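You operate a simulated robot arm through the tools that you are given. There is no shell and no other tool. Be economical: measure what you need, move in short steps, check, and stop when the job is done.

You run a simulated two-armed robot. Do the job below in one go: nothing can be reset, and whatever is moved stays where it is left.

JOB
Take the lid off the yellow mould and lay it down on the back of the glass counter top.
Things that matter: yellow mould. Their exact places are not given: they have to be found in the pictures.

Only the result counts: the job must be done as asked and must still hold three seconds after the hand-in. Knocking over, shifting, dropping, spilling or breaking anything else fails it. Lids that push on must go on centred and level and be pressed home; caps that screw on are set level and turned clockwise until they are tight.

ROBOT AND FRAMES
Two 7-joint arms with two-finger parallel grippers on one trunk, on a base that drives. Base frame: it is fixed to the floor where the robot stands at the start and does not move with it; the origin is under the middle of the robot, x ahead of it, y to its left, z up. Readings come in mm, rad, newtons and seconds.
The left shoulder is at the start at [70, 177, 1195], the right one opposite. With the tool pointing down near the work surface each hand reaches from about 100 to 720 mm from the robot's upright axis, wherever it stands, measured 20 degrees to its own side. Payload 3.43 kg a hand.
Tool frame (each hand has its own): the origin (TCP) lies between the finger pads and is the grasp point; the fingertips stand 30 mm ahead of it; z points along the fingers, y is the line along which they close. The gripper opens to 94 mm. The fingers are 28 mm wide and 10 mm thick; the gripper's body (50 by 96 mm) begins 55 mm behind the TCP.
Orientation is told as [roll, pitch, yaw] about the base's x, y, z axes, in that order, counted from this pose: with the fingers straight down and closing along the base's y, the tool's x points along the base's -x, its y along +y and its z along -z.

CONTROLS
- The arms move only by the tool drive_tool. It takes "left_targets", "right_targets" or both (then of equal length, played together; a hand with none holds still); each is a list of rows, each an object of numbers (a shift or turn left out is 0, a gripper value left out holds the last): "dx", "dy", "dz": the shift along the base's x, y, z in units of 30 mm (1.0 is 30 mm); "ax", "ay", "az": the turn, a rotation vector about the base's x, y, z in units of 4 degrees (1.0 is 4 degrees). In form: [{"dx": .., "dy": .., "dz": .., "ax": .., "ay": .., "az": ..}, ...]. A call has 1 to 12 rows; each row shifts and turns the commanded pose from where the row before left it. "left_grip" and "right_grip" are, for a hand that has rows, the finger opening in cm, from 0 to 9.4, set as the call begins (left out, the last holds). A call with a number of a shift or a turn outside -1 to 1 is refused whole. A row lasts 0.2 s, in which the tool goes at most 50 mm and 0.15 rad; a call with a longer step from one row to the next is refused whole, and so is a gripper value outside its range. A pose out of reach is approached as far as the arm can. The call stops where the force on the tool passes 40 N (or 10 N more than at its start, if that is more) or the arm is blocked; 0.2 s more then pass. Each finger travels about 153 mm/s and halts on what it meets, pressing with about 29 N; the grip force reading is that of the motor and also rises with nothing between the fingers. The clock runs only during rows and for 0.2 s after the last one: add rows that do not move to give the fingers time. The reply holds the time, the measured pose of the TCP, the force on the tool along the base axes, the opening and the grip force, in the units named above and with some noise, with the torque about the TCP (base axes, N m) and any sound that the robot's microphone picked up, and new pictures: "views" is both (left out), scene, wrist or none (wrist: the cameras of the hands that moved).
- Cameras (640 x 400 px; columns grow to the right, rows downward): "scene" is now at [131.7, -34.8, 1515.7]; the picture's right is [-0.40, -0.92, -0.00], its down [-0.49, 0.21, -0.85] and it looks along [0.78, -0.34, -0.53] (base axes); focal length 286 px, centre (320, 200). "left" rides on the left gripper at [76, -14, -103] in its tool frame; the picture's right is [0.18, 0.98, 0.00], its down [-0.75, 0.14, -0.64] and it looks along [-0.63, 0.12, 0.77] (tool axes); focal length 243 px, centre (320, 200). "right" rides on the right gripper at [76, 14, -103] in its tool frame; the picture's right is [-0.18, 0.98, 0.00], its down [-0.75, -0.14, -0.64] and it looks along [-0.63, -0.12, 0.77] (tool axes); focal length 243 px, centre (320, 200).
- slide_trunk(by): slides the trunk up (or, below 0, down) by that many mm; the arms and the scene camera ride with it, the base frame stays. It gives what a move gives, with no picture.
- base_move(legs): drives the robot by 1 to 6 legs, each [ahead, turn to the left] in mm and rad, along the robot's own axes; the way and the turn of a leg run together, so that a leg with both is an arc; at most 1500 mm and 3.142 rad a leg. The arms and the cameras ride along, it lands a little off, and it stops where it bumps. It gives what a move gives, and a new picture of the scene camera.
- head_to(pan, tilt): turns the head with the scene camera to pan (to the left, within 1.501 rad either way) and tilt (down, from -0.506 to 1.204), counted from straight ahead of the robot. It gives what a move gives, and a new picture of the scene camera.
- pixel_to_xyz(camera, pixels): for up to 12 pixels [column, row] of the newest picture of that camera ("zoom" is the newest enlarged one), the place [x, y, z] in the base frame of the surface seen there, good to about 3 mm. No time passes.
- zoom(camera, box): a new picture of the part [left, top, right, bottom] of that camera's present view, enlarged. No time passes.
- job_done(): hands the job in; it is judged then, once.

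Go step by step. Measure first, check grasps and placings, and put right what went wrong. The budget is 80 turns and 260 pictures, counting those below and the enlarged ones. Unless the task says otherwise, let go and move clear before handing in, and close with one line.

The tools are called after "Emit:" as a command line: name --argument value ..., lists and objects as JSON in quotes. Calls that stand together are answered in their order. drive_tool: Moves the arms, as the interface text tells. Its arguments: {"type":"object","properties":{"left_targets":{"type":"array"},"left_grip":{"type":"number"},"right_targets":{"type":"array"},"right_grip":{"type":"number"},"views":{"type":"string","enum":["both","scene","wrist","none"]}},"required":[]} The other tools are called the same way: slide_trunk (by) slides the trunk up or down; base_move (legs) drives the base; head_to (pan, tilt) turns the head that bears the scene camera; pixel_to_xyz (camera, pixels) gives the place of the surface under pixels of a picture; zoom (camera, box) takes an enlarged picture of a part of a camera's view; job_done () hands the job in.

At the start:

```text
clock: 0.0
left_tcp_pos: [516.8, 91.1, 1318.2]
left_orientation: [0.001, -0.003, -0.001]
left_ft_force: [0.5, 0.1, 0.9]
left_ft_torque: [0.02, -0.02, -0.01]
left_gripper_width: 93.9
left_grasp_force: 0.0
right_tcp_pos: [422.6, -393.3, 1341.6]
right_orientation: [0.001, 0.0, 0.0]
right_ft_force: [0.5, -0.6, -0.8]
right_ft_torque: [0.01, -0.02, -0.01]
right_gripper_width: 93.9
right_grasp_force: 0.0
trunk travel left (down, up): [-775.0, 65.0]
robot x, y, heading: [-0.5, 2.1, 0.001]
head pan, tilt: [-0.408, 0.559]
```

scene: 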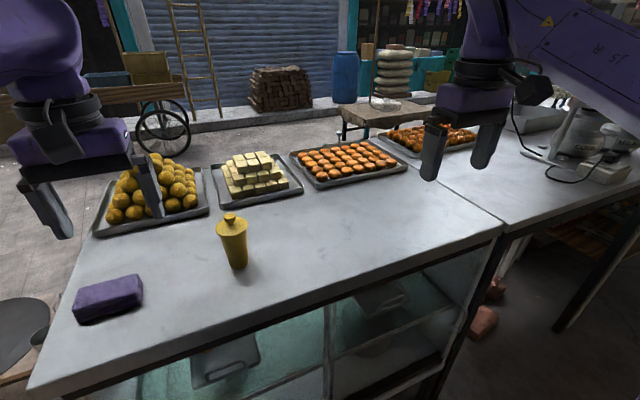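
right: 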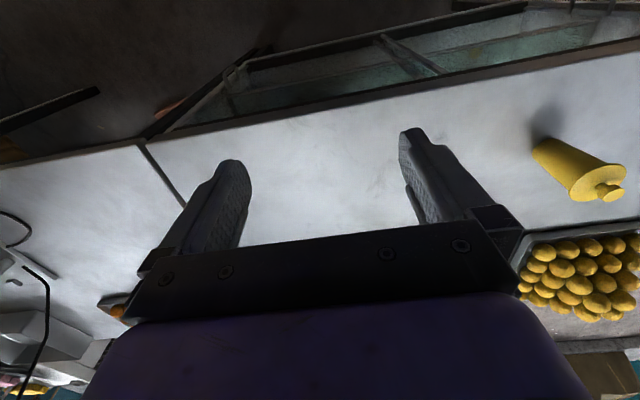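
left: 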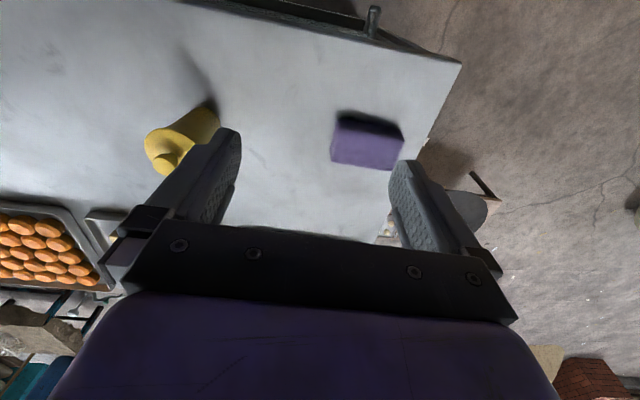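

The yellow mould stands at about (233,243) in the scene, with a lid and knob at its top near (230,218). I'll zoom in and measure it.

Emit:
zoom --camera "scene" --box '[190, 195, 280, 285]'

Emit:
pixel_to_xyz --camera "scene" --pixels '[[230, 217], [232, 225], [235, 250], [238, 266], [220, 226], [245, 226], [150, 290], [300, 220], [400, 190], [60, 380], [250, 200], [490, 225]]'

```text
4.44 times, centred on (235, 240) of scene
```

zoom: 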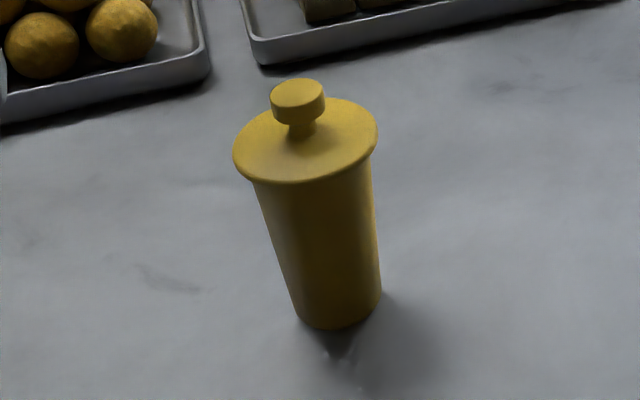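

```text
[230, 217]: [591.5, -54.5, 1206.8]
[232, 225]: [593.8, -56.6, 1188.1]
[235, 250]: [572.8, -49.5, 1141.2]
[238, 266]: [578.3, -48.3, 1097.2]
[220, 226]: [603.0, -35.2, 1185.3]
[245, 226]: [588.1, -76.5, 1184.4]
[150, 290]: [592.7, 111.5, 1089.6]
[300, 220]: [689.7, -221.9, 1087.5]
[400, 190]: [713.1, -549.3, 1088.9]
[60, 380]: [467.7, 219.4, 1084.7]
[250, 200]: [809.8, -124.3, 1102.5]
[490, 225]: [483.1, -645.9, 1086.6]
```

The lid's knob is at about (590,-55,1205) and the lid rim is at z≈1185. I'll look around before deciding where the "back" of the glass counter is.

Emit:
head_to --pan 0.0 --tilt 0.9

Emit:
head_to --pan -0.9 --tilt 0.5

Emit:
head_to --pan -0.1 --tilt 0.4

```text
clock: 0.9
left_tcp_pos: [516.0, 91.3, 1316.8]
left_orientation: [-0.001, -0.001, 0.0]
left_ft_force: [0.6, -0.9, 1.0]
left_ft_torque: [0.0, -0.03, 0.01]
left_gripper_width: 93.9
left_grasp_force: 0.2
right_tcp_pos: [422.6, -392.8, 1341.8]
right_orientation: [0.003, -0.001, 0.001]
right_ft_force: [0.0, 0.8, 0.5]
right_ft_torque: [-0.06, -0.01, -0.03]
right_gripper_width: 93.9
right_grasp_force: 0.2
trunk travel left (down, up): [-775.0, 65.0]
robot x, y, heading: [1.7, 0.2, 0.001]
head pan, tilt: [0.0, 0.901]
```

scene: 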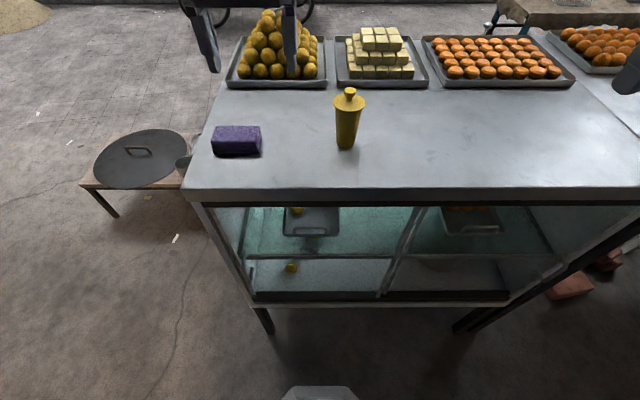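

```text
clock: 2.1
left_tcp_pos: [518.0, 92.0, 1317.3]
left_orientation: [-0.001, -0.002, 0.0]
left_ft_force: [1.0, 0.0, 0.1]
left_ft_torque: [0.0, 0.0, 0.0]
left_gripper_width: 93.9
left_grasp_force: 0.0
right_tcp_pos: [422.9, -392.4, 1341.3]
right_orientation: [0.001, 0.0, 0.001]
right_ft_force: [0.4, -0.1, 0.4]
right_ft_torque: [-0.02, -0.01, 0.0]
right_gripper_width: 94.0
right_grasp_force: 0.0
trunk travel left (down, up): [-775.0, 65.0]
robot x, y, heading: [-1.1, -2.3, 0.006]
head pan, tilt: [-0.901, 0.499]
```

scene: 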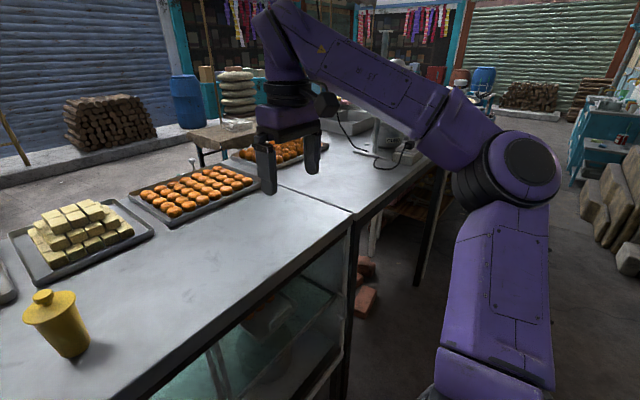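

```text
clock: 3.2
left_tcp_pos: [517.3, 90.4, 1317.5]
left_orientation: [0.001, -0.002, 0.0]
left_ft_force: [0.5, 0.0, -0.2]
left_ft_torque: [-0.01, -0.03, -0.01]
left_gripper_width: 94.0
left_grasp_force: 0.0
right_tcp_pos: [423.1, -391.6, 1342.3]
right_orientation: [0.002, -0.002, -0.001]
right_ft_force: [0.1, -0.3, 0.0]
right_ft_torque: [-0.01, 0.0, 0.05]
right_gripper_width: 94.0
right_grasp_force: 0.0
trunk travel left (down, up): [-775.0, 65.0]
robot x, y, heading: [-2.1, -1.8, 0.002]
head pan, tilt: [-0.099, 0.4]
```

scene: 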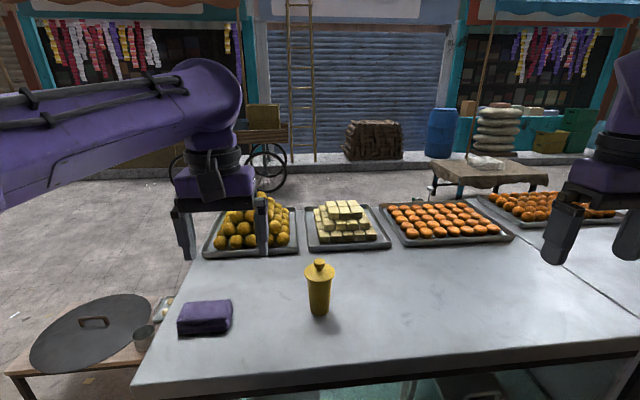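

I need the counter's extent and the free room near its far edge by the trays.

Emit:
pixel_to_xyz --camera "scene" --pixels '[[210, 255], [290, 252], [302, 245], [310, 249], [385, 248], [397, 244], [515, 240], [470, 215], [560, 265], [195, 262], [135, 383], [636, 345]]'

Emit:
zoom --camera "scene" --box '[180, 180, 420, 330]'

Emit:
zoom --camera "scene" --box '[400, 160, 640, 310]'

```text
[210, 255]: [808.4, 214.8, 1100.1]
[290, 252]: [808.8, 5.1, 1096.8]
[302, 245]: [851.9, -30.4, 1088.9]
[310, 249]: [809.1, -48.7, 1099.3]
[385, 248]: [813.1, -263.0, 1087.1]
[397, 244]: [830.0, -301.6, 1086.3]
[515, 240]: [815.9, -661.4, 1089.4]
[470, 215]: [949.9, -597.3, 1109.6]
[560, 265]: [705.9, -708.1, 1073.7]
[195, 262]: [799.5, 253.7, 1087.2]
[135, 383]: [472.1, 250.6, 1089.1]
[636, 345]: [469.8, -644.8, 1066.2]
```

```text
2.67 times, centred on (300, 255) of scene
```

zoom: 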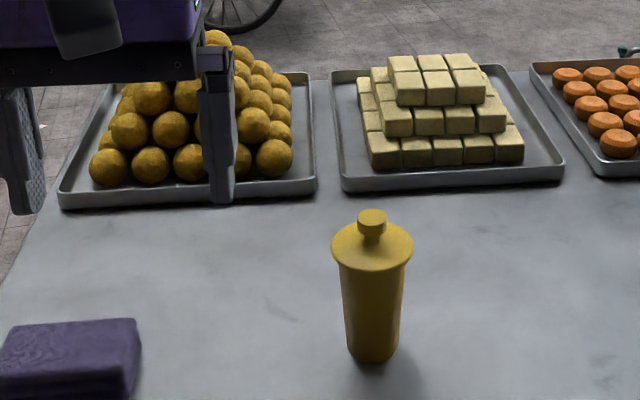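

```text
2.67 times, centred on (520, 235) of scene
```

zoom: 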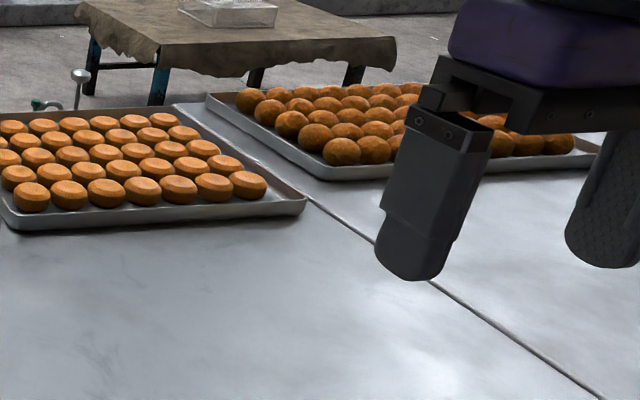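

I count the far strip in front of the trays, at x up to about 800, as the back. That may be beyond the arm's reach, so I'll check how much room the base has to drive forward, and where the counter's far edge is.

Emit:
pixel_to_xyz --camera "scene" --pixels '[[301, 212], [301, 216], [301, 230], [391, 208], [391, 215], [391, 230], [345, 205], [319, 264], [319, 272], [319, 290], [205, 318], [318, 312]]'

Emit:
head_to --pan 0.0 --tilt 1.2

```text
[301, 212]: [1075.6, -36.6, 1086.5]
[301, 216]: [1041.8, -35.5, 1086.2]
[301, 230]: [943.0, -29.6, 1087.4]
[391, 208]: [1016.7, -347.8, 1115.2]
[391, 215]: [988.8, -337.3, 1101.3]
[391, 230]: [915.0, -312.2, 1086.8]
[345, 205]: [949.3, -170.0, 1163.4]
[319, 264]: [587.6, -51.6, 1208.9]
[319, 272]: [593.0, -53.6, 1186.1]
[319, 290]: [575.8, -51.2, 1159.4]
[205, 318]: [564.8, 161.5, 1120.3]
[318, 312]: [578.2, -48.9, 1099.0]
```

```text
clock: 4.3
left_tcp_pos: [516.8, 90.1, 1318.0]
left_orientation: [-0.001, -0.002, 0.001]
left_ft_force: [0.4, -0.4, -0.5]
left_ft_torque: [0.01, 0.02, 0.02]
left_gripper_width: 93.8
left_grasp_force: 0.1
right_tcp_pos: [422.7, -393.8, 1340.6]
right_orientation: [0.002, 0.0, -0.001]
right_ft_force: [0.0, -1.0, 0.4]
right_ft_torque: [0.02, 0.04, 0.0]
right_gripper_width: 94.0
right_grasp_force: 0.1
trunk travel left (down, up): [-775.0, 65.0]
robot x, y, heading: [-0.2, 2.7, 0.005]
head pan, tilt: [0.0, 1.201]
```

scene: 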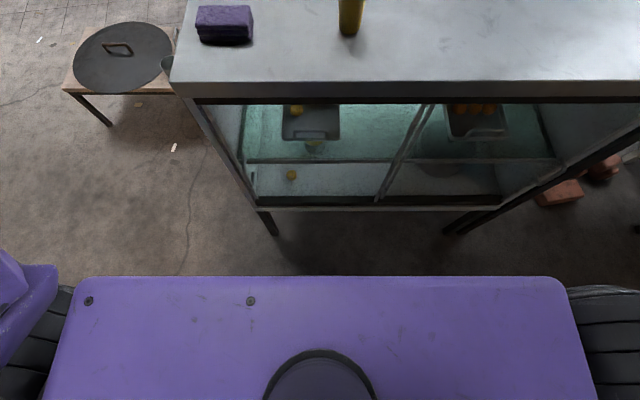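

The counter's far edge is at x≈1080 and the trays begin at ~805, so I'm aiming for x≈740. I'll check the gap between the base front (row 280) and the counter.

Emit:
pixel_to_xyz --camera "scene" --pixels '[[320, 278], [100, 285], [40, 350], [320, 208], [272, 235], [450, 232], [320, 90], [20, 270], [600, 300]]'

```text
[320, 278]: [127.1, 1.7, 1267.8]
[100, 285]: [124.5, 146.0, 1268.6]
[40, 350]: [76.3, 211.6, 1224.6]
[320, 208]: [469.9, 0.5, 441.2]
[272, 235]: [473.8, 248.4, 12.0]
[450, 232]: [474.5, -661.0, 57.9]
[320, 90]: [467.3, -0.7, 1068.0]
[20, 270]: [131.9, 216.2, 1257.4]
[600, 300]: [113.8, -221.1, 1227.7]
```

Emit:
pixel_to_xyz --camera "scene" --pixels '[[320, 270], [320, 274], [200, 272], [450, 272], [320, 255]]'

```text
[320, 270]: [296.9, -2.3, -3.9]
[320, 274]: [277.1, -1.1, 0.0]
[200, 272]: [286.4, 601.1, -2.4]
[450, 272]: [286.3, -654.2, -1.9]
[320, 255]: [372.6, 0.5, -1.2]
```

The floor shows at x=277, so the base front sits nearer than that and driving 100 mm leaves ample room. Both hands are high and clear.

Emit:
base_move --legs '[[100, 0]]'

Emit:
head_to --pan -0.1 --tilt 0.65

Emit:
zoom --camera "scene" --box '[270, 170, 370, 270]'

```text
clock: 5.5
left_tcp_pos: [612.1, 91.8, 1319.6]
left_orientation: [-0.001, -0.005, -0.001]
left_ft_force: [-1.4, -0.1, 0.0]
left_ft_torque: [-0.01, -0.01, 0.02]
left_gripper_width: 94.1
left_grasp_force: 0.0
right_tcp_pos: [517.3, -392.5, 1344.1]
right_orientation: [0.002, -0.005, 0.001]
right_ft_force: [0.4, 0.2, 0.4]
right_ft_torque: [0.03, -0.05, 0.0]
right_gripper_width: 94.1
right_grasp_force: 0.0
trunk travel left (down, up): [-775.0, 65.0]
robot x, y, heading: [99.1, -7.0, 0.002]
head pan, tilt: [0.0, 1.201]
```

scene: 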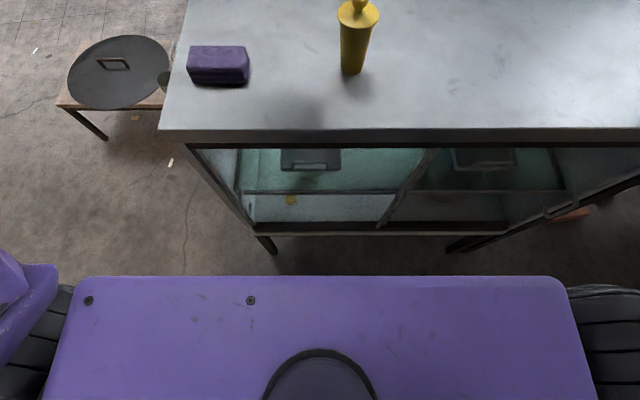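

```text
clock: 6.5
left_tcp_pos: [616.1, 91.3, 1318.2]
left_orientation: [0.0, -0.003, 0.0]
left_ft_force: [-0.6, 0.5, -0.7]
left_ft_torque: [0.01, -0.01, 0.05]
left_gripper_width: 94.1
left_grasp_force: 0.1
right_tcp_pos: [524.6, -392.4, 1342.6]
right_orientation: [0.002, -0.001, 0.0]
right_ft_force: [0.0, -0.1, 0.4]
right_ft_torque: [0.03, 0.0, 0.0]
right_gripper_width: 94.1
right_grasp_force: 0.1
trunk travel left (down, up): [-775.0, 65.0]
robot x, y, heading: [100.4, -2.2, 0.001]
head pan, tilt: [-0.099, 0.649]
```

scene: 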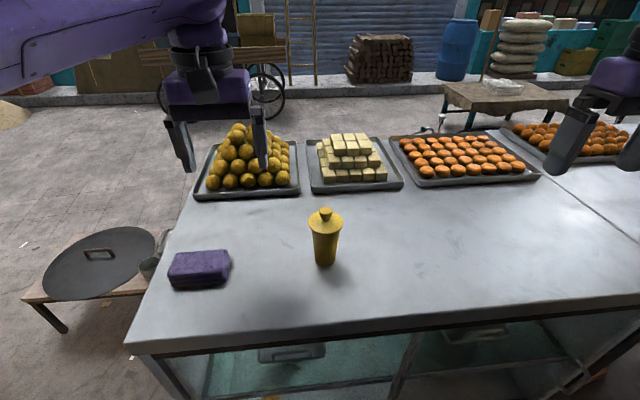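

```text
4.00 times, centred on (320, 220) of scene
```

zoom: 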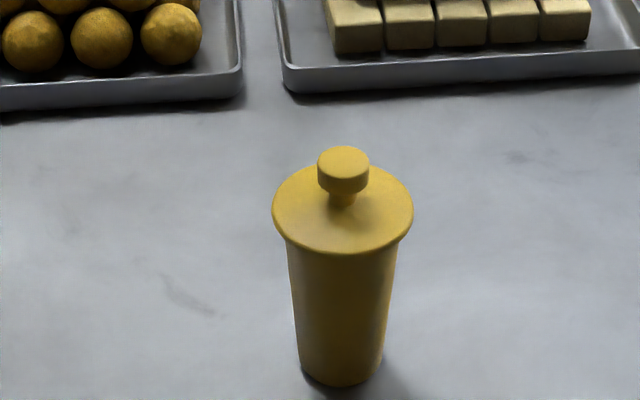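

Emit:
pixel_to_xyz --camera "zoom" --pixels '[[343, 158], [322, 162], [365, 162], [343, 178], [343, 150], [278, 210], [408, 210], [343, 245], [310, 172], [376, 172], [342, 378]]'

```text
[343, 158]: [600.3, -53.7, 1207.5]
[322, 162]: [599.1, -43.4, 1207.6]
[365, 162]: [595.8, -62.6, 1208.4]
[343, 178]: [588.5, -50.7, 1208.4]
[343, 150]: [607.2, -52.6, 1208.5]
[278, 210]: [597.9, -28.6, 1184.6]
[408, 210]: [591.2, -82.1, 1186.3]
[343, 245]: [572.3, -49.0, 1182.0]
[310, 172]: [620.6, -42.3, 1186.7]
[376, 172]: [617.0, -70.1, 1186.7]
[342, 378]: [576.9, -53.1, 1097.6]
```

The knob is centred near (597.5,-53), about 20 mm wide, with its top at 1208 and the lid plate at 1186. I'll move the left hand above it.

Emit:
drive_tool --left_targets '[{"dy": -1}, {"dy": -1}, {"dy": -1, "dx": -0.3}, {"dy": -1, "dx": -0.3}, {"dy": -0.81}, {"dz": -1}, {"dz": -0.7}, {}]' --left_grip 6

```text
clock: 8.2
left_tcp_pos: [600.9, -46.9, 1270.2]
left_orientation: [-0.015, -0.001, 0.011]
left_ft_force: [-0.4, 0.3, -1.2]
left_ft_torque: [0.0, -0.04, 0.0]
left_gripper_width: 60.0
left_grasp_force: 0.2
right_tcp_pos: [522.6, -393.1, 1342.7]
right_orientation: [0.001, 0.0, 0.001]
right_ft_force: [0.2, -0.6, -0.6]
right_ft_torque: [0.0, 0.02, 0.0]
right_gripper_width: 94.0
right_grasp_force: 0.0
trunk travel left (down, up): [-775.0, 65.0]
robot x, y, heading: [100.6, 4.2, -0.001]
head pan, tilt: [-0.099, 0.649]
```

scene: 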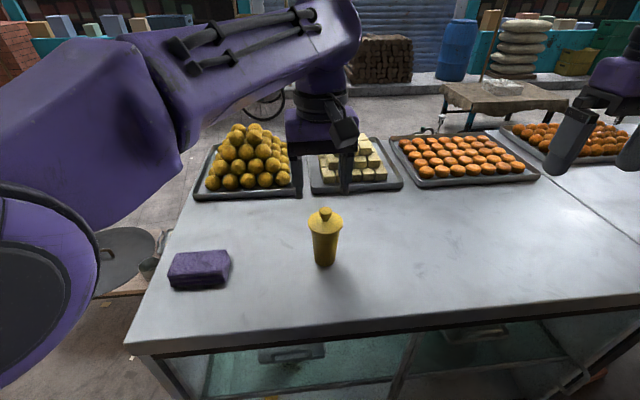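
left: 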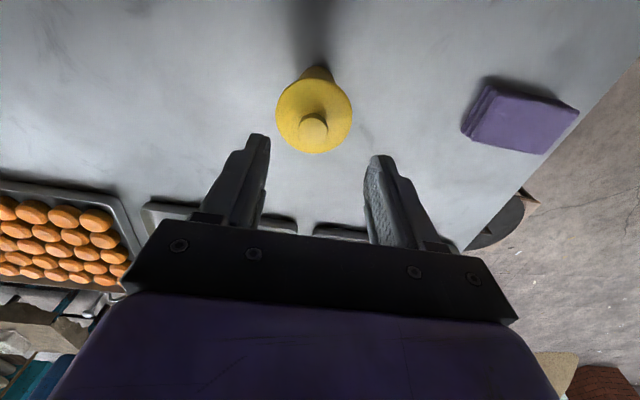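

Emit:
pixel_to_xyz --camera "left" --pixels '[[313, 122], [301, 122], [326, 122], [313, 113], [278, 110], [351, 110], [260, 138], [376, 160]]'

```text
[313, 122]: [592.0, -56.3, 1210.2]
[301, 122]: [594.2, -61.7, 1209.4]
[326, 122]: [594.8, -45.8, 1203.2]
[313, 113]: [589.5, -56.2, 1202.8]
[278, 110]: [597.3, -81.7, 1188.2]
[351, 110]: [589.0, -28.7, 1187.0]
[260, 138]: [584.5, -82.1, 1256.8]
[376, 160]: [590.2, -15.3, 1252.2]
```

Both cameras agree that the knob is at about (596,-54). I'll centre over it and descend so the fingertips stop just above the lid plate.

Emit:
drive_tool --left_targets '[{"dx": -0.15, "dy": -0.25, "az": -0.15, "ax": 0.2}, {"dz": -0.6}, {"dz": -0.5}, {"dz": -0.5}, {}]' --left_grip 5

Emit:
zoom --camera "scene" --box '[270, 150, 390, 270]'

```text
clock: 9.4
left_tcp_pos: [599.0, -52.0, 1229.2]
left_orientation: [-0.013, -0.006, 0.006]
left_ft_force: [-0.4, 0.2, 0.1]
left_ft_torque: [0.04, -0.02, -0.03]
left_gripper_width: 49.7
left_grasp_force: 0.0
right_tcp_pos: [524.2, -393.1, 1340.3]
right_orientation: [0.002, 0.001, -0.001]
right_ft_force: [0.6, 0.5, -0.3]
right_ft_torque: [-0.01, 0.02, 0.02]
right_gripper_width: 94.0
right_grasp_force: 0.0
trunk travel left (down, up): [-775.0, 65.0]
robot x, y, heading: [100.0, 1.4, 0.002]
head pan, tilt: [-0.099, 0.649]
```

scene: 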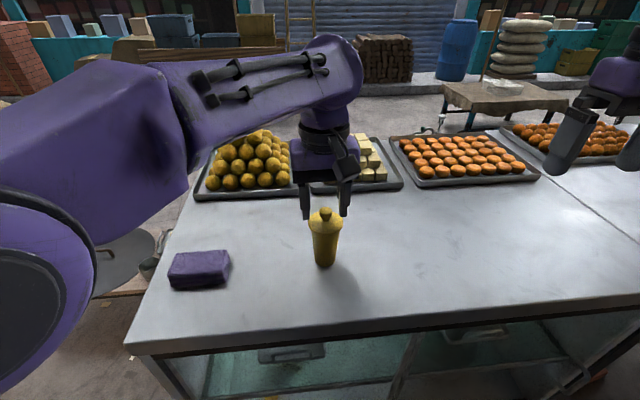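
left: 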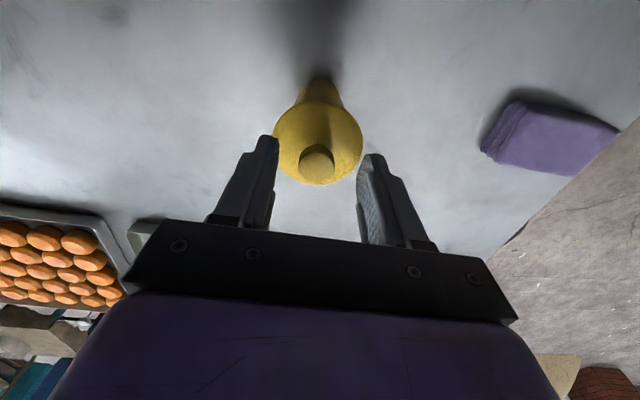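

```text
3.33 times, centred on (330, 210) of scene
```

zoom: 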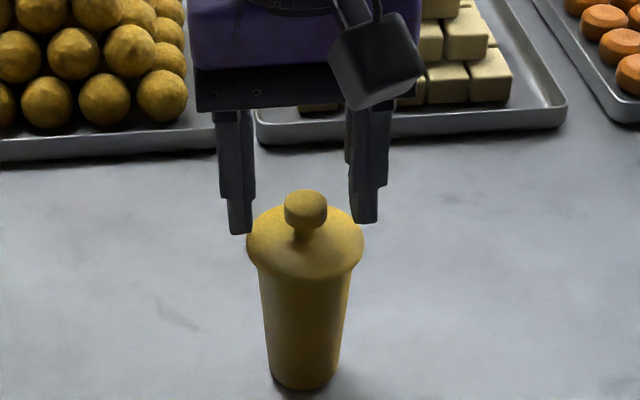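

Fingers are centred on the knob (image column 317). I'll narrow them, lower 8 mm more and then close.

Emit:
drive_tool --left_targets '[{"dx": -0.07, "dy": -0.05}, {"dz": -0.26}, {}]' --left_grip 4 --views "wrist"

Emit:
drive_tool --left_targets '[{}, {}, {}]' --left_grip 0

Emit:
zoom --camera "scene" --box '[270, 150, 390, 270]'

```text
clock: 10.2
left_tcp_pos: [596.6, -55.3, 1221.1]
left_orientation: [-0.015, -0.005, 0.006]
left_ft_force: [0.9, 0.6, 0.0]
left_ft_torque: [-0.01, -0.01, 0.01]
left_gripper_width: 40.0
left_grasp_force: 0.0
right_tcp_pos: [523.8, -392.5, 1342.0]
right_orientation: [0.001, 0.001, 0.001]
right_ft_force: [0.7, -0.2, -0.2]
right_ft_torque: [0.01, -0.02, -0.03]
right_gripper_width: 94.0
right_grasp_force: 0.0
trunk travel left (down, up): [-775.0, 65.0]
robot x, y, heading: [99.4, 1.3, 0.0]
head pan, tilt: [-0.099, 0.649]
```

left: 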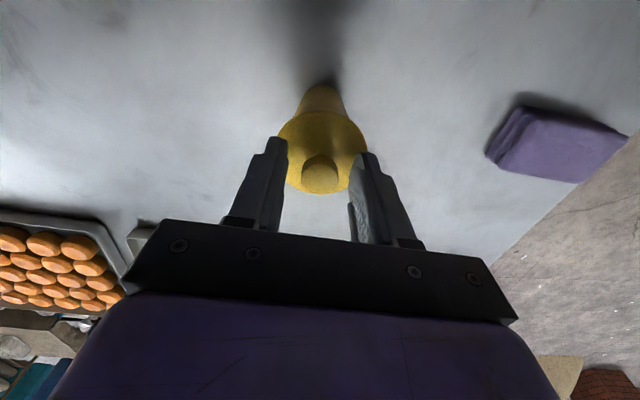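

```text
clock: 11.1
left_tcp_pos: [596.2, -56.6, 1221.9]
left_orientation: [-0.016, -0.002, 0.003]
left_ft_force: [0.0, 0.7, -1.7]
left_ft_torque: [0.02, 0.06, 0.01]
left_gripper_width: 18.5
left_grasp_force: 28.7
right_tcp_pos: [524.0, -393.0, 1341.7]
right_orientation: [0.002, 0.001, -0.002]
right_ft_force: [0.2, -0.2, 0.4]
right_ft_torque: [0.02, 0.06, -0.01]
right_gripper_width: 94.1
right_grasp_force: 0.0
trunk travel left (down, up): [-775.0, 65.0]
robot x, y, heading: [98.8, -1.4, -0.002]
head pan, tilt: [-0.099, 0.649]
```

scene: 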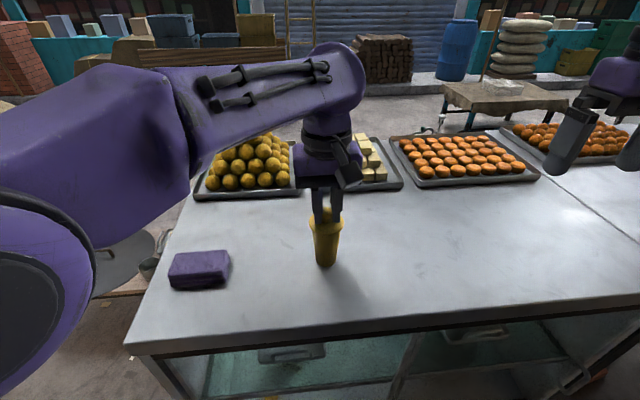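
left: 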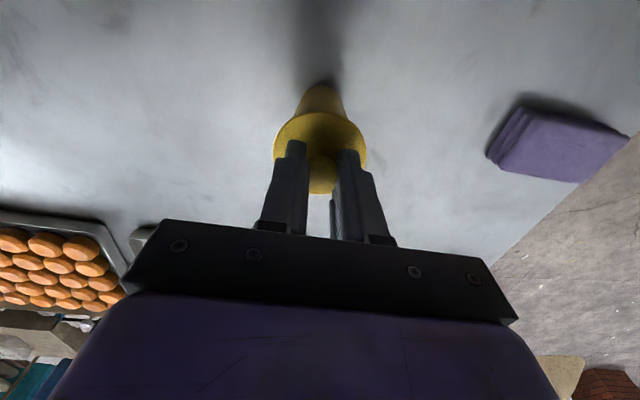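

```text
3.33 times, centred on (330, 210) of scene
```

zoom: 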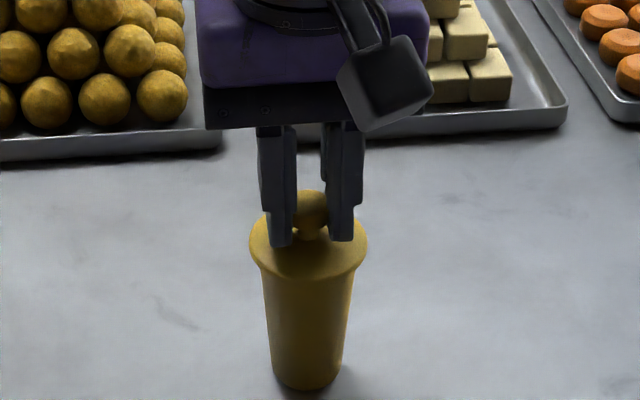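

The grip holds at 18.5 mm on the knob. I'll lift a small amount, straight up, and see whether the body comes along.

Emit:
drive_tool --left_targets '[{"dz": 0.15}, {"dz": 0.15}, {}]'

Emit:
zoom --camera "scene" --box '[270, 150, 390, 270]'

```text
clock: 11.8
left_tcp_pos: [597.0, -55.6, 1228.5]
left_orientation: [-0.014, -0.004, 0.003]
left_ft_force: [-0.9, -0.3, -0.5]
left_ft_torque: [-0.03, -0.01, 0.01]
left_gripper_width: 19.4
left_grasp_force: 29.1
right_tcp_pos: [523.3, -391.9, 1341.4]
right_orientation: [0.001, -0.001, -0.001]
right_ft_force: [0.8, 0.0, 0.1]
right_ft_torque: [-0.01, -0.01, -0.05]
right_gripper_width: 94.0
right_grasp_force: 0.0
trunk travel left (down, up): [-775.0, 65.0]
robot x, y, heading: [101.6, 0.1, 0.004]
head pan, tilt: [-0.099, 0.649]
```

scene: 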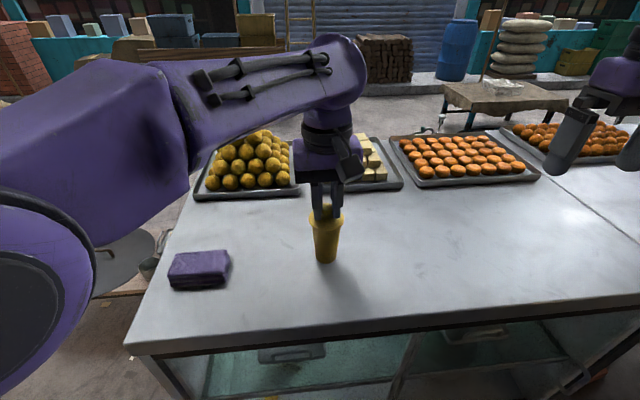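
left: 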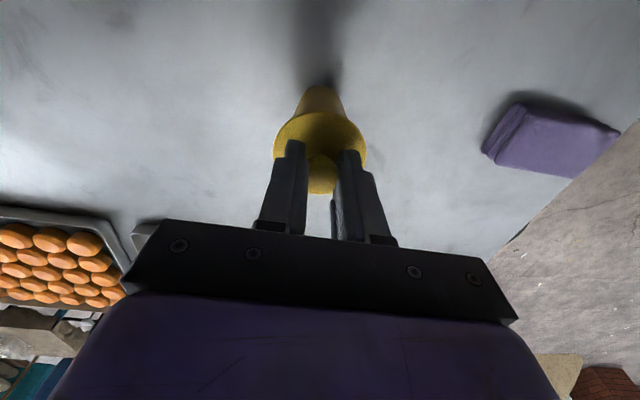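

```text
3.33 times, centred on (330, 210) of scene
```

zoom: 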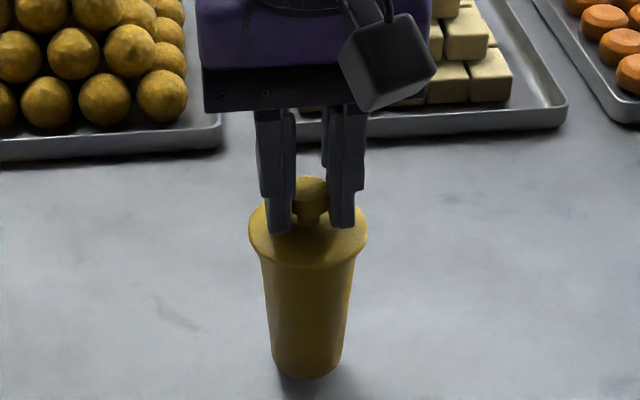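

The mould body came up with the lid, so the fit is tight and the body must be held. I'll set it back down and keep holding the knob as a steady. Meanwhile the right hand starts turning to grasp the body sideways from the right.

Emit:
drive_tool --left_targets '[{"dz": -0.1}, {"dz": -0.1}, {"dz": -0.1}, {}]' --views "none"

Emit:
drive_tool --right_targets '[{"dx": 0.12, "ax": 0.679, "ay": 0.679, "az": -0.97}, {"dx": 0.12, "ax": 0.679, "ay": 0.679, "az": -0.97}, {"dx": 0.12, "ax": 0.679, "ay": 0.679, "az": -0.97}, {"dx": 0.12, "ax": 0.679, "ay": 0.679, "az": -0.97}, {"dx": 0.12, "ax": 0.679, "ay": 0.679, "az": -0.97}, {"dx": 0.12, "ax": 0.679, "ay": 0.679, "az": -0.97}, {"dx": 0.12, "ax": 0.679, "ay": 0.679, "az": -0.97}, {"dx": 0.12, "ax": 0.679, "ay": 0.679, "az": -0.97}, {"dx": 0.12, "ax": 0.679, "ay": 0.679, "az": -0.97}, {"dx": 0.12, "ax": 0.679, "ay": 0.679, "az": -0.97}]' --views "scene"

```text
clock: 12.8
left_tcp_pos: [597.6, -55.0, 1221.0]
left_orientation: [-0.015, -0.008, 0.004]
left_ft_force: [0.7, -1.2, 6.1]
left_ft_torque: [0.02, -0.11, 0.02]
left_gripper_width: 19.5
left_grasp_force: 29.0
right_tcp_pos: [523.2, -393.0, 1343.1]
right_orientation: [0.002, 0.0, 0.001]
right_ft_force: [-0.3, 0.5, -0.1]
right_ft_torque: [0.0, -0.03, 0.01]
right_gripper_width: 94.0
right_grasp_force: 0.0
trunk travel left (down, up): [-775.0, 65.0]
robot x, y, heading: [100.5, -0.9, 0.003]
head pan, tilt: [-0.099, 0.649]
```

```text
clock: 15.1
left_tcp_pos: [597.6, -53.9, 1220.5]
left_orientation: [-0.016, -0.004, 0.004]
left_ft_force: [-0.4, -2.8, 7.4]
left_ft_torque: [-0.21, -0.07, 0.02]
left_gripper_width: 19.5
left_grasp_force: 29.0
right_tcp_pos: [522.6, -391.1, 1335.6]
right_orientation: [0.303, 0.554, -0.57]
right_ft_force: [-0.3, 0.7, 0.7]
right_ft_torque: [-0.01, -0.01, 0.0]
right_gripper_width: 94.1
right_grasp_force: 0.0
right hand out of reach, approached as far as the arm can: row 9
trunk travel left (down, up): [-775.0, 65.0]
robot x, y, heading: [103.8, -1.5, -0.0]
head pan, tilt: [-0.099, 0.649]
```

scene: 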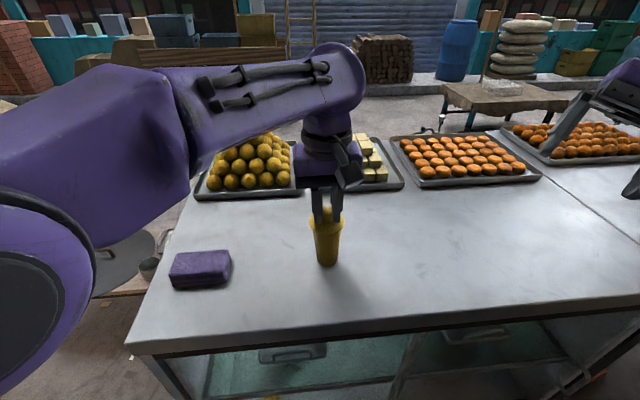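

The turn ran into a reach limit out there. I'll bring the hand nearer to the middle and see if the pose becomes attainable.

Emit:
drive_tool --right_targets '[{"dy": 1, "dz": -0.5}, {"dy": 1, "dz": -0.5}, {"dy": 1, "dz": -0.5}, {"dy": 0.5, "dz": -0.5}, {}]' --views "both"

```text
clock: 16.2
left_tcp_pos: [596.1, -57.0, 1221.4]
left_orientation: [-0.012, -0.005, 0.004]
left_ft_force: [0.2, 1.0, 1.9]
left_ft_torque: [0.09, 0.01, 0.0]
left_gripper_width: 19.6
left_grasp_force: 28.7
right_tcp_pos: [531.0, -292.0, 1274.1]
right_orientation: [0.308, 0.557, -0.567]
right_ft_force: [0.6, 0.3, 0.1]
right_ft_torque: [0.01, -0.03, 0.03]
right_gripper_width: 94.1
right_grasp_force: 0.0
right hand out of reach, approached as far as the arm can: row 3
trunk travel left (down, up): [-775.0, 65.0]
robot x, y, heading: [100.8, 1.9, 0.0]
head pan, tilt: [-0.099, 0.649]
heard: snap
```

scene: 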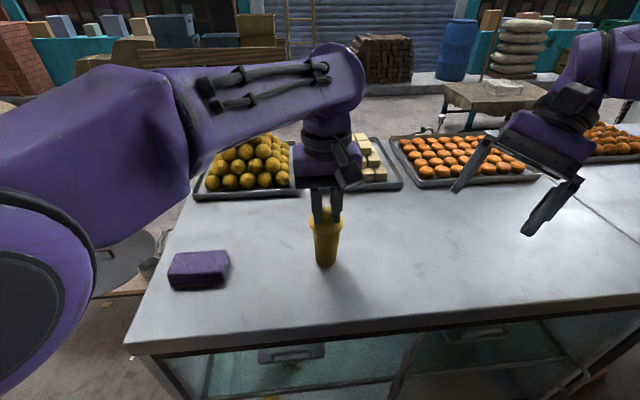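
right: 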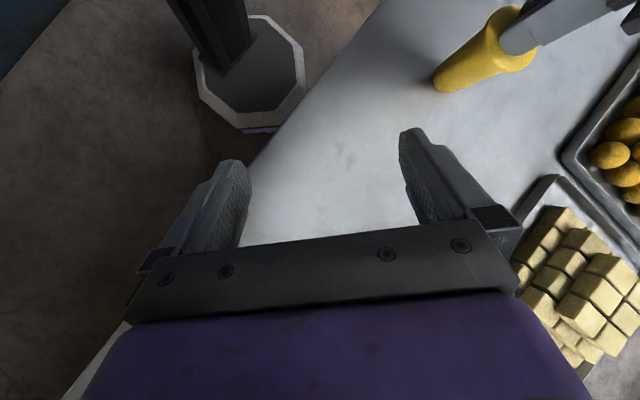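

That pose isn't attainable for the wrist, so I'll undo the turn. I'll use another grasp instead: fingers pointing ahead-left and 35° down, closing horizontally on the body.

Emit:
drive_tool --right_targets '[{"ax": -0.679, "ay": -0.679, "az": 0.97}, {"ax": -0.679, "ay": -0.679, "az": 0.97}, {"ax": -0.679, "ay": -0.679, "az": 0.97}, {"ax": -0.679, "ay": -0.679, "az": 0.97}, {"ax": -0.679, "ay": -0.679, "az": 0.97}, {"ax": -0.679, "ay": -0.679, "az": 0.97}, {"ax": -0.679, "ay": -0.679, "az": 0.97}, {"ax": -0.679, "ay": -0.679, "az": 0.97}, {"ax": -0.679, "ay": -0.679, "az": 0.97}, {"ax": -0.679, "ay": -0.679, "az": 0.97}, {}]' --views "none"

```text
clock: 18.6
left_tcp_pos: [596.1, -55.3, 1220.6]
left_orientation: [-0.013, -0.005, 0.003]
left_ft_force: [0.6, -0.6, 1.6]
left_ft_torque: [0.05, -0.01, 0.01]
left_gripper_width: 19.4
left_grasp_force: 29.4
right_tcp_pos: [567.8, -306.1, 1289.2]
right_orientation: [-0.032, -0.018, 0.045]
right_ft_force: [0.3, -0.3, 0.1]
right_ft_torque: [-0.01, -0.01, 0.01]
right_gripper_width: 94.2
right_grasp_force: 0.2
right hand out of reach, approached as far as the arm can: row 7, 8, 9, 10
trunk travel left (down, up): [-775.0, 65.0]
robot x, y, heading: [102.1, -0.9, -0.003]
head pan, tilt: [-0.099, 0.649]
```

Emit:
drive_tool --right_targets '[{"dx": -0.2, "ax": 0.385, "ay": -0.93, "az": 0.74}, {"dx": -0.2, "ax": 0.385, "ay": -0.93, "az": 0.74}, {"dx": -0.2, "ax": 0.385, "ay": -0.93, "az": 0.74}, {"dx": -0.2, "ax": 0.385, "ay": -0.93, "az": 0.74}, {"dx": -0.2, "ax": 0.385, "ay": -0.93, "az": 0.74}, {"dx": -0.2, "ax": 0.385, "ay": -0.93, "az": 0.74}, {"dx": -0.2, "ax": 0.385, "ay": -0.93, "az": 0.74}, {"dx": -0.2, "ax": 0.385, "ay": -0.93, "az": 0.74}, {"dx": -0.2, "ax": 0.385, "ay": -0.93, "az": 0.74}, {"dx": -0.2, "ax": 0.385, "ay": -0.93, "az": 0.74}, {}]' --views "both"

```text
clock: 21.1
left_tcp_pos: [595.8, -55.6, 1219.5]
left_orientation: [-0.012, -0.006, 0.004]
left_ft_force: [0.4, -0.9, 1.9]
left_ft_torque: [-0.09, -0.01, -0.04]
left_gripper_width: 19.2
left_grasp_force: 28.7
right_tcp_pos: [682.5, -337.7, 1310.2]
right_orientation: [0.037, -0.714, 0.559]
right_ft_force: [1.1, 0.4, 0.5]
right_ft_torque: [-0.03, -0.04, 0.02]
right_gripper_width: 94.1
right_grasp_force: 0.0
right hand out of reach, approached as far as the arm can: row 1, 2, 3, 4, 5, 6, 7, 8, 9, 10
trunk travel left (down, up): [-775.0, 65.0]
robot x, y, heading: [99.4, -1.0, -0.001]
head pan, tilt: [-0.099, 0.649]
```

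scene: 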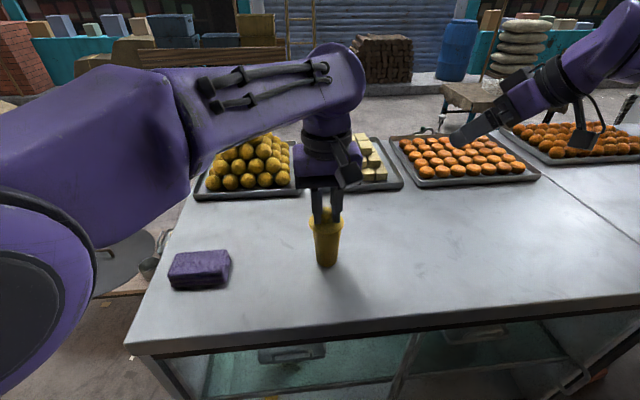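
right: 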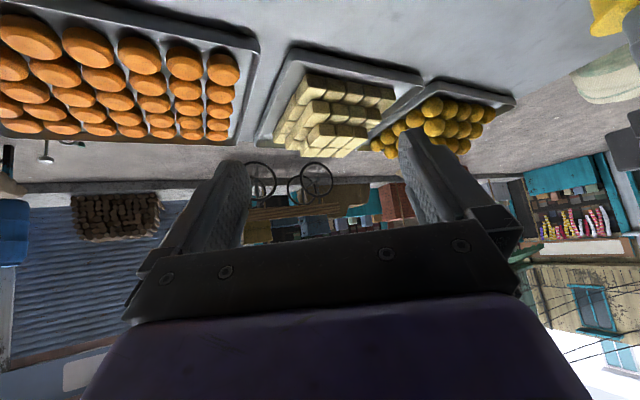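

The right arm would have to fold too close to its shoulder, because the base is now too near. I'll let go of the knob, raise the left hand, drive back, and then retry the side grasp with more room.

Emit:
drive_tool --left_targets '[{}, {}, {"dz": 0.5}, {"dz": 1}, {"dz": 1}, {}]' --left_grip 5 --views "none"

Emit:
base_move --legs '[[-130, 0]]'

Emit:
head_to --pan -0.2 --tilt 0.55

```text
clock: 22.4
left_tcp_pos: [595.0, -53.5, 1300.6]
left_orientation: [-0.014, -0.018, 0.002]
left_ft_force: [-0.8, 0.1, 0.0]
left_ft_torque: [0.02, 0.0, 0.0]
left_gripper_width: 50.0
left_grasp_force: 0.1
right_tcp_pos: [682.2, -338.8, 1309.9]
right_orientation: [0.036, -0.711, 0.558]
right_ft_force: [-0.2, -0.3, 0.8]
right_ft_torque: [0.02, -0.01, -0.01]
right_gripper_width: 94.0
right_grasp_force: 0.1
trunk travel left (down, up): [-775.0, 65.0]
robot x, y, heading: [100.3, -0.3, -0.0]
head pan, tilt: [-0.099, 0.649]
heard: snap
```

```text
clock: 23.7
left_tcp_pos: [470.0, -50.7, 1297.4]
left_orientation: [-0.013, -0.007, 0.006]
left_ft_force: [-0.2, 0.5, -0.2]
left_ft_torque: [-0.02, -0.02, -0.01]
left_gripper_width: 49.9
left_grasp_force: 0.1
right_tcp_pos: [555.7, -338.7, 1308.8]
right_orientation: [0.038, -0.71, 0.556]
right_ft_force: [0.3, -0.1, -0.4]
right_ft_torque: [0.0, -0.01, -0.03]
right_gripper_width: 94.1
right_grasp_force: 0.1
trunk travel left (down, up): [-775.0, 65.0]
robot x, y, heading: [-29.8, -3.2, 0.001]
head pan, tilt: [-0.099, 0.649]
```

scene: 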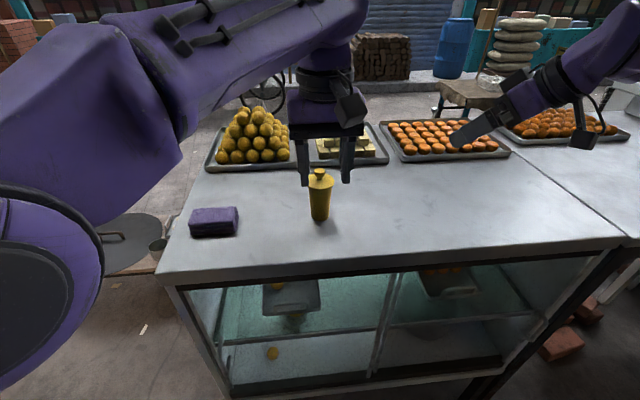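

```text
clock: 24.4
left_tcp_pos: [468.7, -49.7, 1298.2]
left_orientation: [-0.02, -0.01, 0.01]
left_ft_force: [-0.3, -0.4, -0.4]
left_ft_torque: [0.01, 0.03, -0.01]
left_gripper_width: 49.9
left_grasp_force: 0.1
right_tcp_pos: [554.4, -338.3, 1308.1]
right_orientation: [0.036, -0.713, 0.556]
right_ft_force: [0.0, 0.3, -0.3]
right_ft_torque: [0.02, 0.01, -0.02]
right_gripper_width: 94.0
right_grasp_force: 0.0
trunk travel left (down, up): [-775.0, 65.0]
robot x, y, heading: [-28.5, 4.7, 0.001]
head pan, tilt: [-0.201, 0.55]
```

scene: 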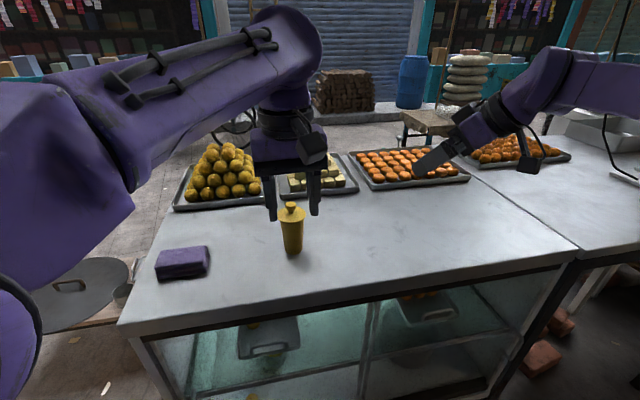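

With more room now, I'll move the left hand aside and finish the right hand's turn while bringing it to a pre-grasp point behind-right of the mould.

Emit:
drive_tool --left_targets '[{"dy": 1}, {"dy": 1}, {"dy": 1}, {"dy": 1}, {}, {}, {}]' --right_targets '[{"dx": -0.3, "ax": 0.385, "ay": -0.93, "az": 0.74}, {"dx": -0.3, "ax": 0.385, "ay": -0.93, "az": 0.74}, {"dx": -0.3, "dy": 0.5, "ax": 0.385, "ay": -0.93, "az": 0.74}, {"dx": -0.3, "dy": 0.8, "ax": 0.385, "ay": -0.93, "az": 0.74}, {"dy": 1, "dz": -0.5}, {"dy": 1, "dz": -0.7}, {"dy": 1, "dz": -0.7}]'

```text
clock: 26.0
left_tcp_pos: [467.7, 68.5, 1297.7]
left_orientation: [-0.014, -0.008, 0.009]
left_ft_force: [-0.1, -0.4, -0.2]
left_ft_torque: [0.01, -0.03, -0.02]
left_gripper_width: 49.9
left_grasp_force: 0.0
right_tcp_pos: [517.5, -208.4, 1253.2]
right_orientation: [-0.095, -0.98, 0.867]
right_ft_force: [-0.5, 0.1, -0.3]
right_ft_torque: [0.01, -0.01, -0.02]
right_gripper_width: 93.9
right_grasp_force: 0.0
trunk travel left (down, up): [-775.0, 65.0]
robot x, y, heading: [-27.8, 1.9, 0.001]
head pan, tilt: [-0.201, 0.55]
```

scene: 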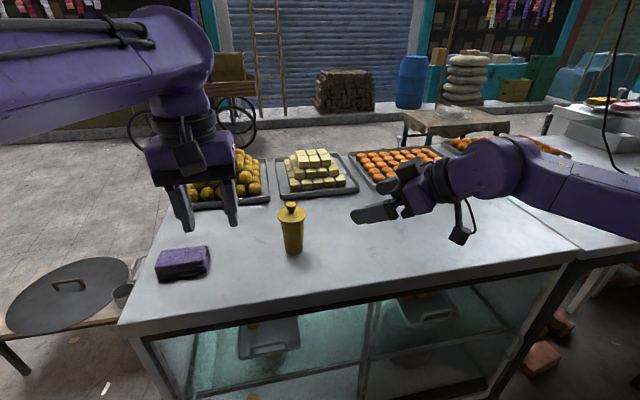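
right: 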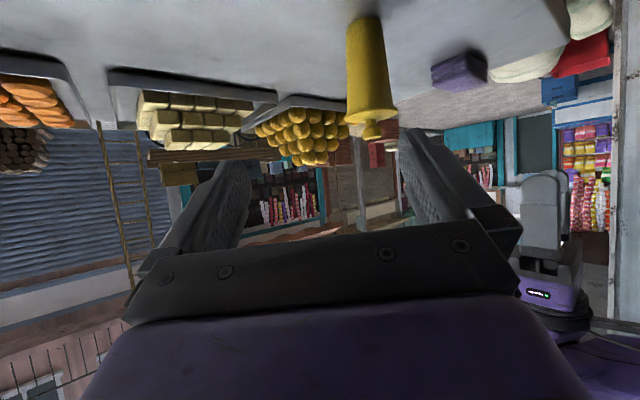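
left: 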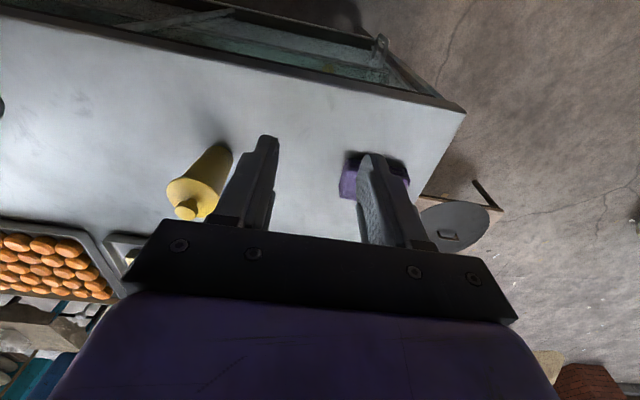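

The right hand followed this time and points along about (0.61,0.57,-0.55). I'll re-measure the mould now that it has been set down again.

Emit:
zoom --camera "scene" --box '[240, 170, 340, 270]'

Emit:
pixel_to_xyz --camera "scene" --pixels '[[291, 206], [281, 214], [303, 214], [284, 230], [301, 230], [292, 230], [286, 248], [300, 248], [293, 252]]'

```text
4.00 times, centred on (290, 220) of scene
```

zoom: 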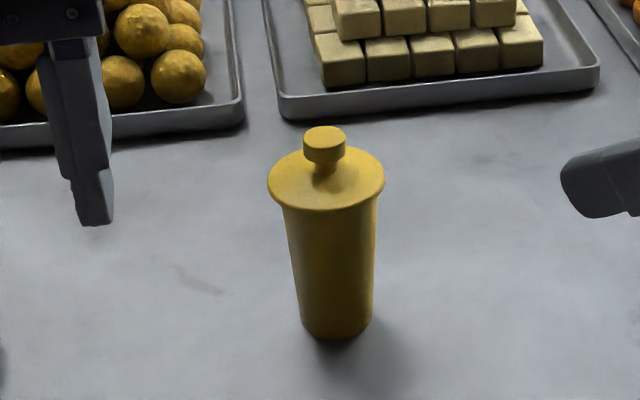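

```text
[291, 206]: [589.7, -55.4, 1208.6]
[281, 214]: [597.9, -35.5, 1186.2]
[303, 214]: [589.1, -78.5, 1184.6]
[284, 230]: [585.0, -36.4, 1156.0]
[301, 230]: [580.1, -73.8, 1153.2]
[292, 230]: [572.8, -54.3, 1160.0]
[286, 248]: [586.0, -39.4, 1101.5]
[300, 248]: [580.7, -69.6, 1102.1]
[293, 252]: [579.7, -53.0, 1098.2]
```

Emit:
drive_tool --right_targets '[{"dy": 0.9, "dz": -0.5}, {"dy": 0.9, "dz": -0.6, "dx": 0.07}, {"dy": 0.93, "dz": -0.6}, {}, {}]'

```text
clock: 27.2
left_tcp_pos: [468.8, 67.5, 1297.5]
left_orientation: [-0.013, -0.006, 0.008]
left_ft_force: [0.7, -0.4, 1.3]
left_ft_torque: [0.03, -0.04, 0.04]
left_gripper_width: 50.0
left_grasp_force: 0.1
right_tcp_pos: [520.3, -126.7, 1201.1]
right_orientation: [-0.094, -0.979, 0.865]
right_ft_force: [-0.7, 0.1, 0.2]
right_ft_torque: [-0.01, 0.0, -0.02]
right_gripper_width: 93.9
right_grasp_force: 0.1
trunk travel left (down, up): [-775.0, 65.0]
robot x, y, heading: [-28.9, -1.4, 0.003]
head pan, tilt: [-0.201, 0.55]
```

scene: 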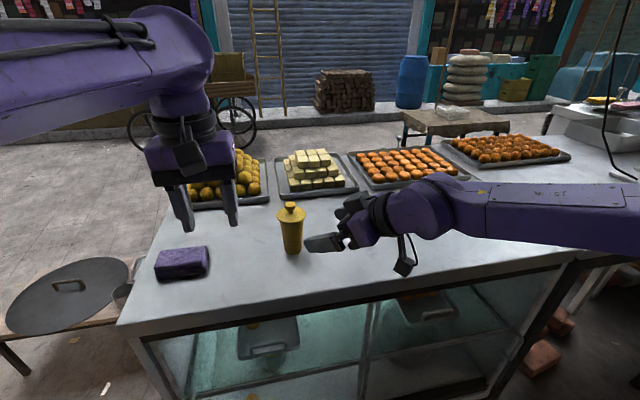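
right: 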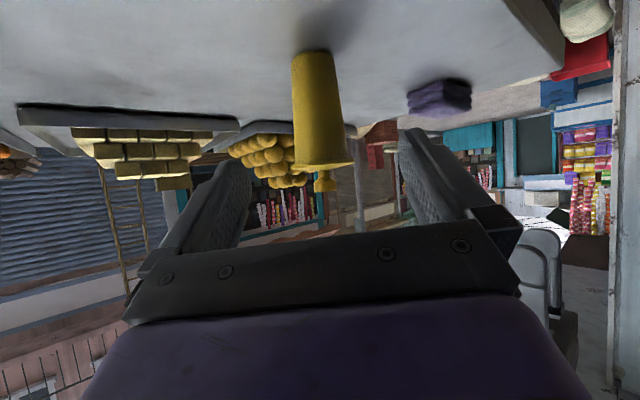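

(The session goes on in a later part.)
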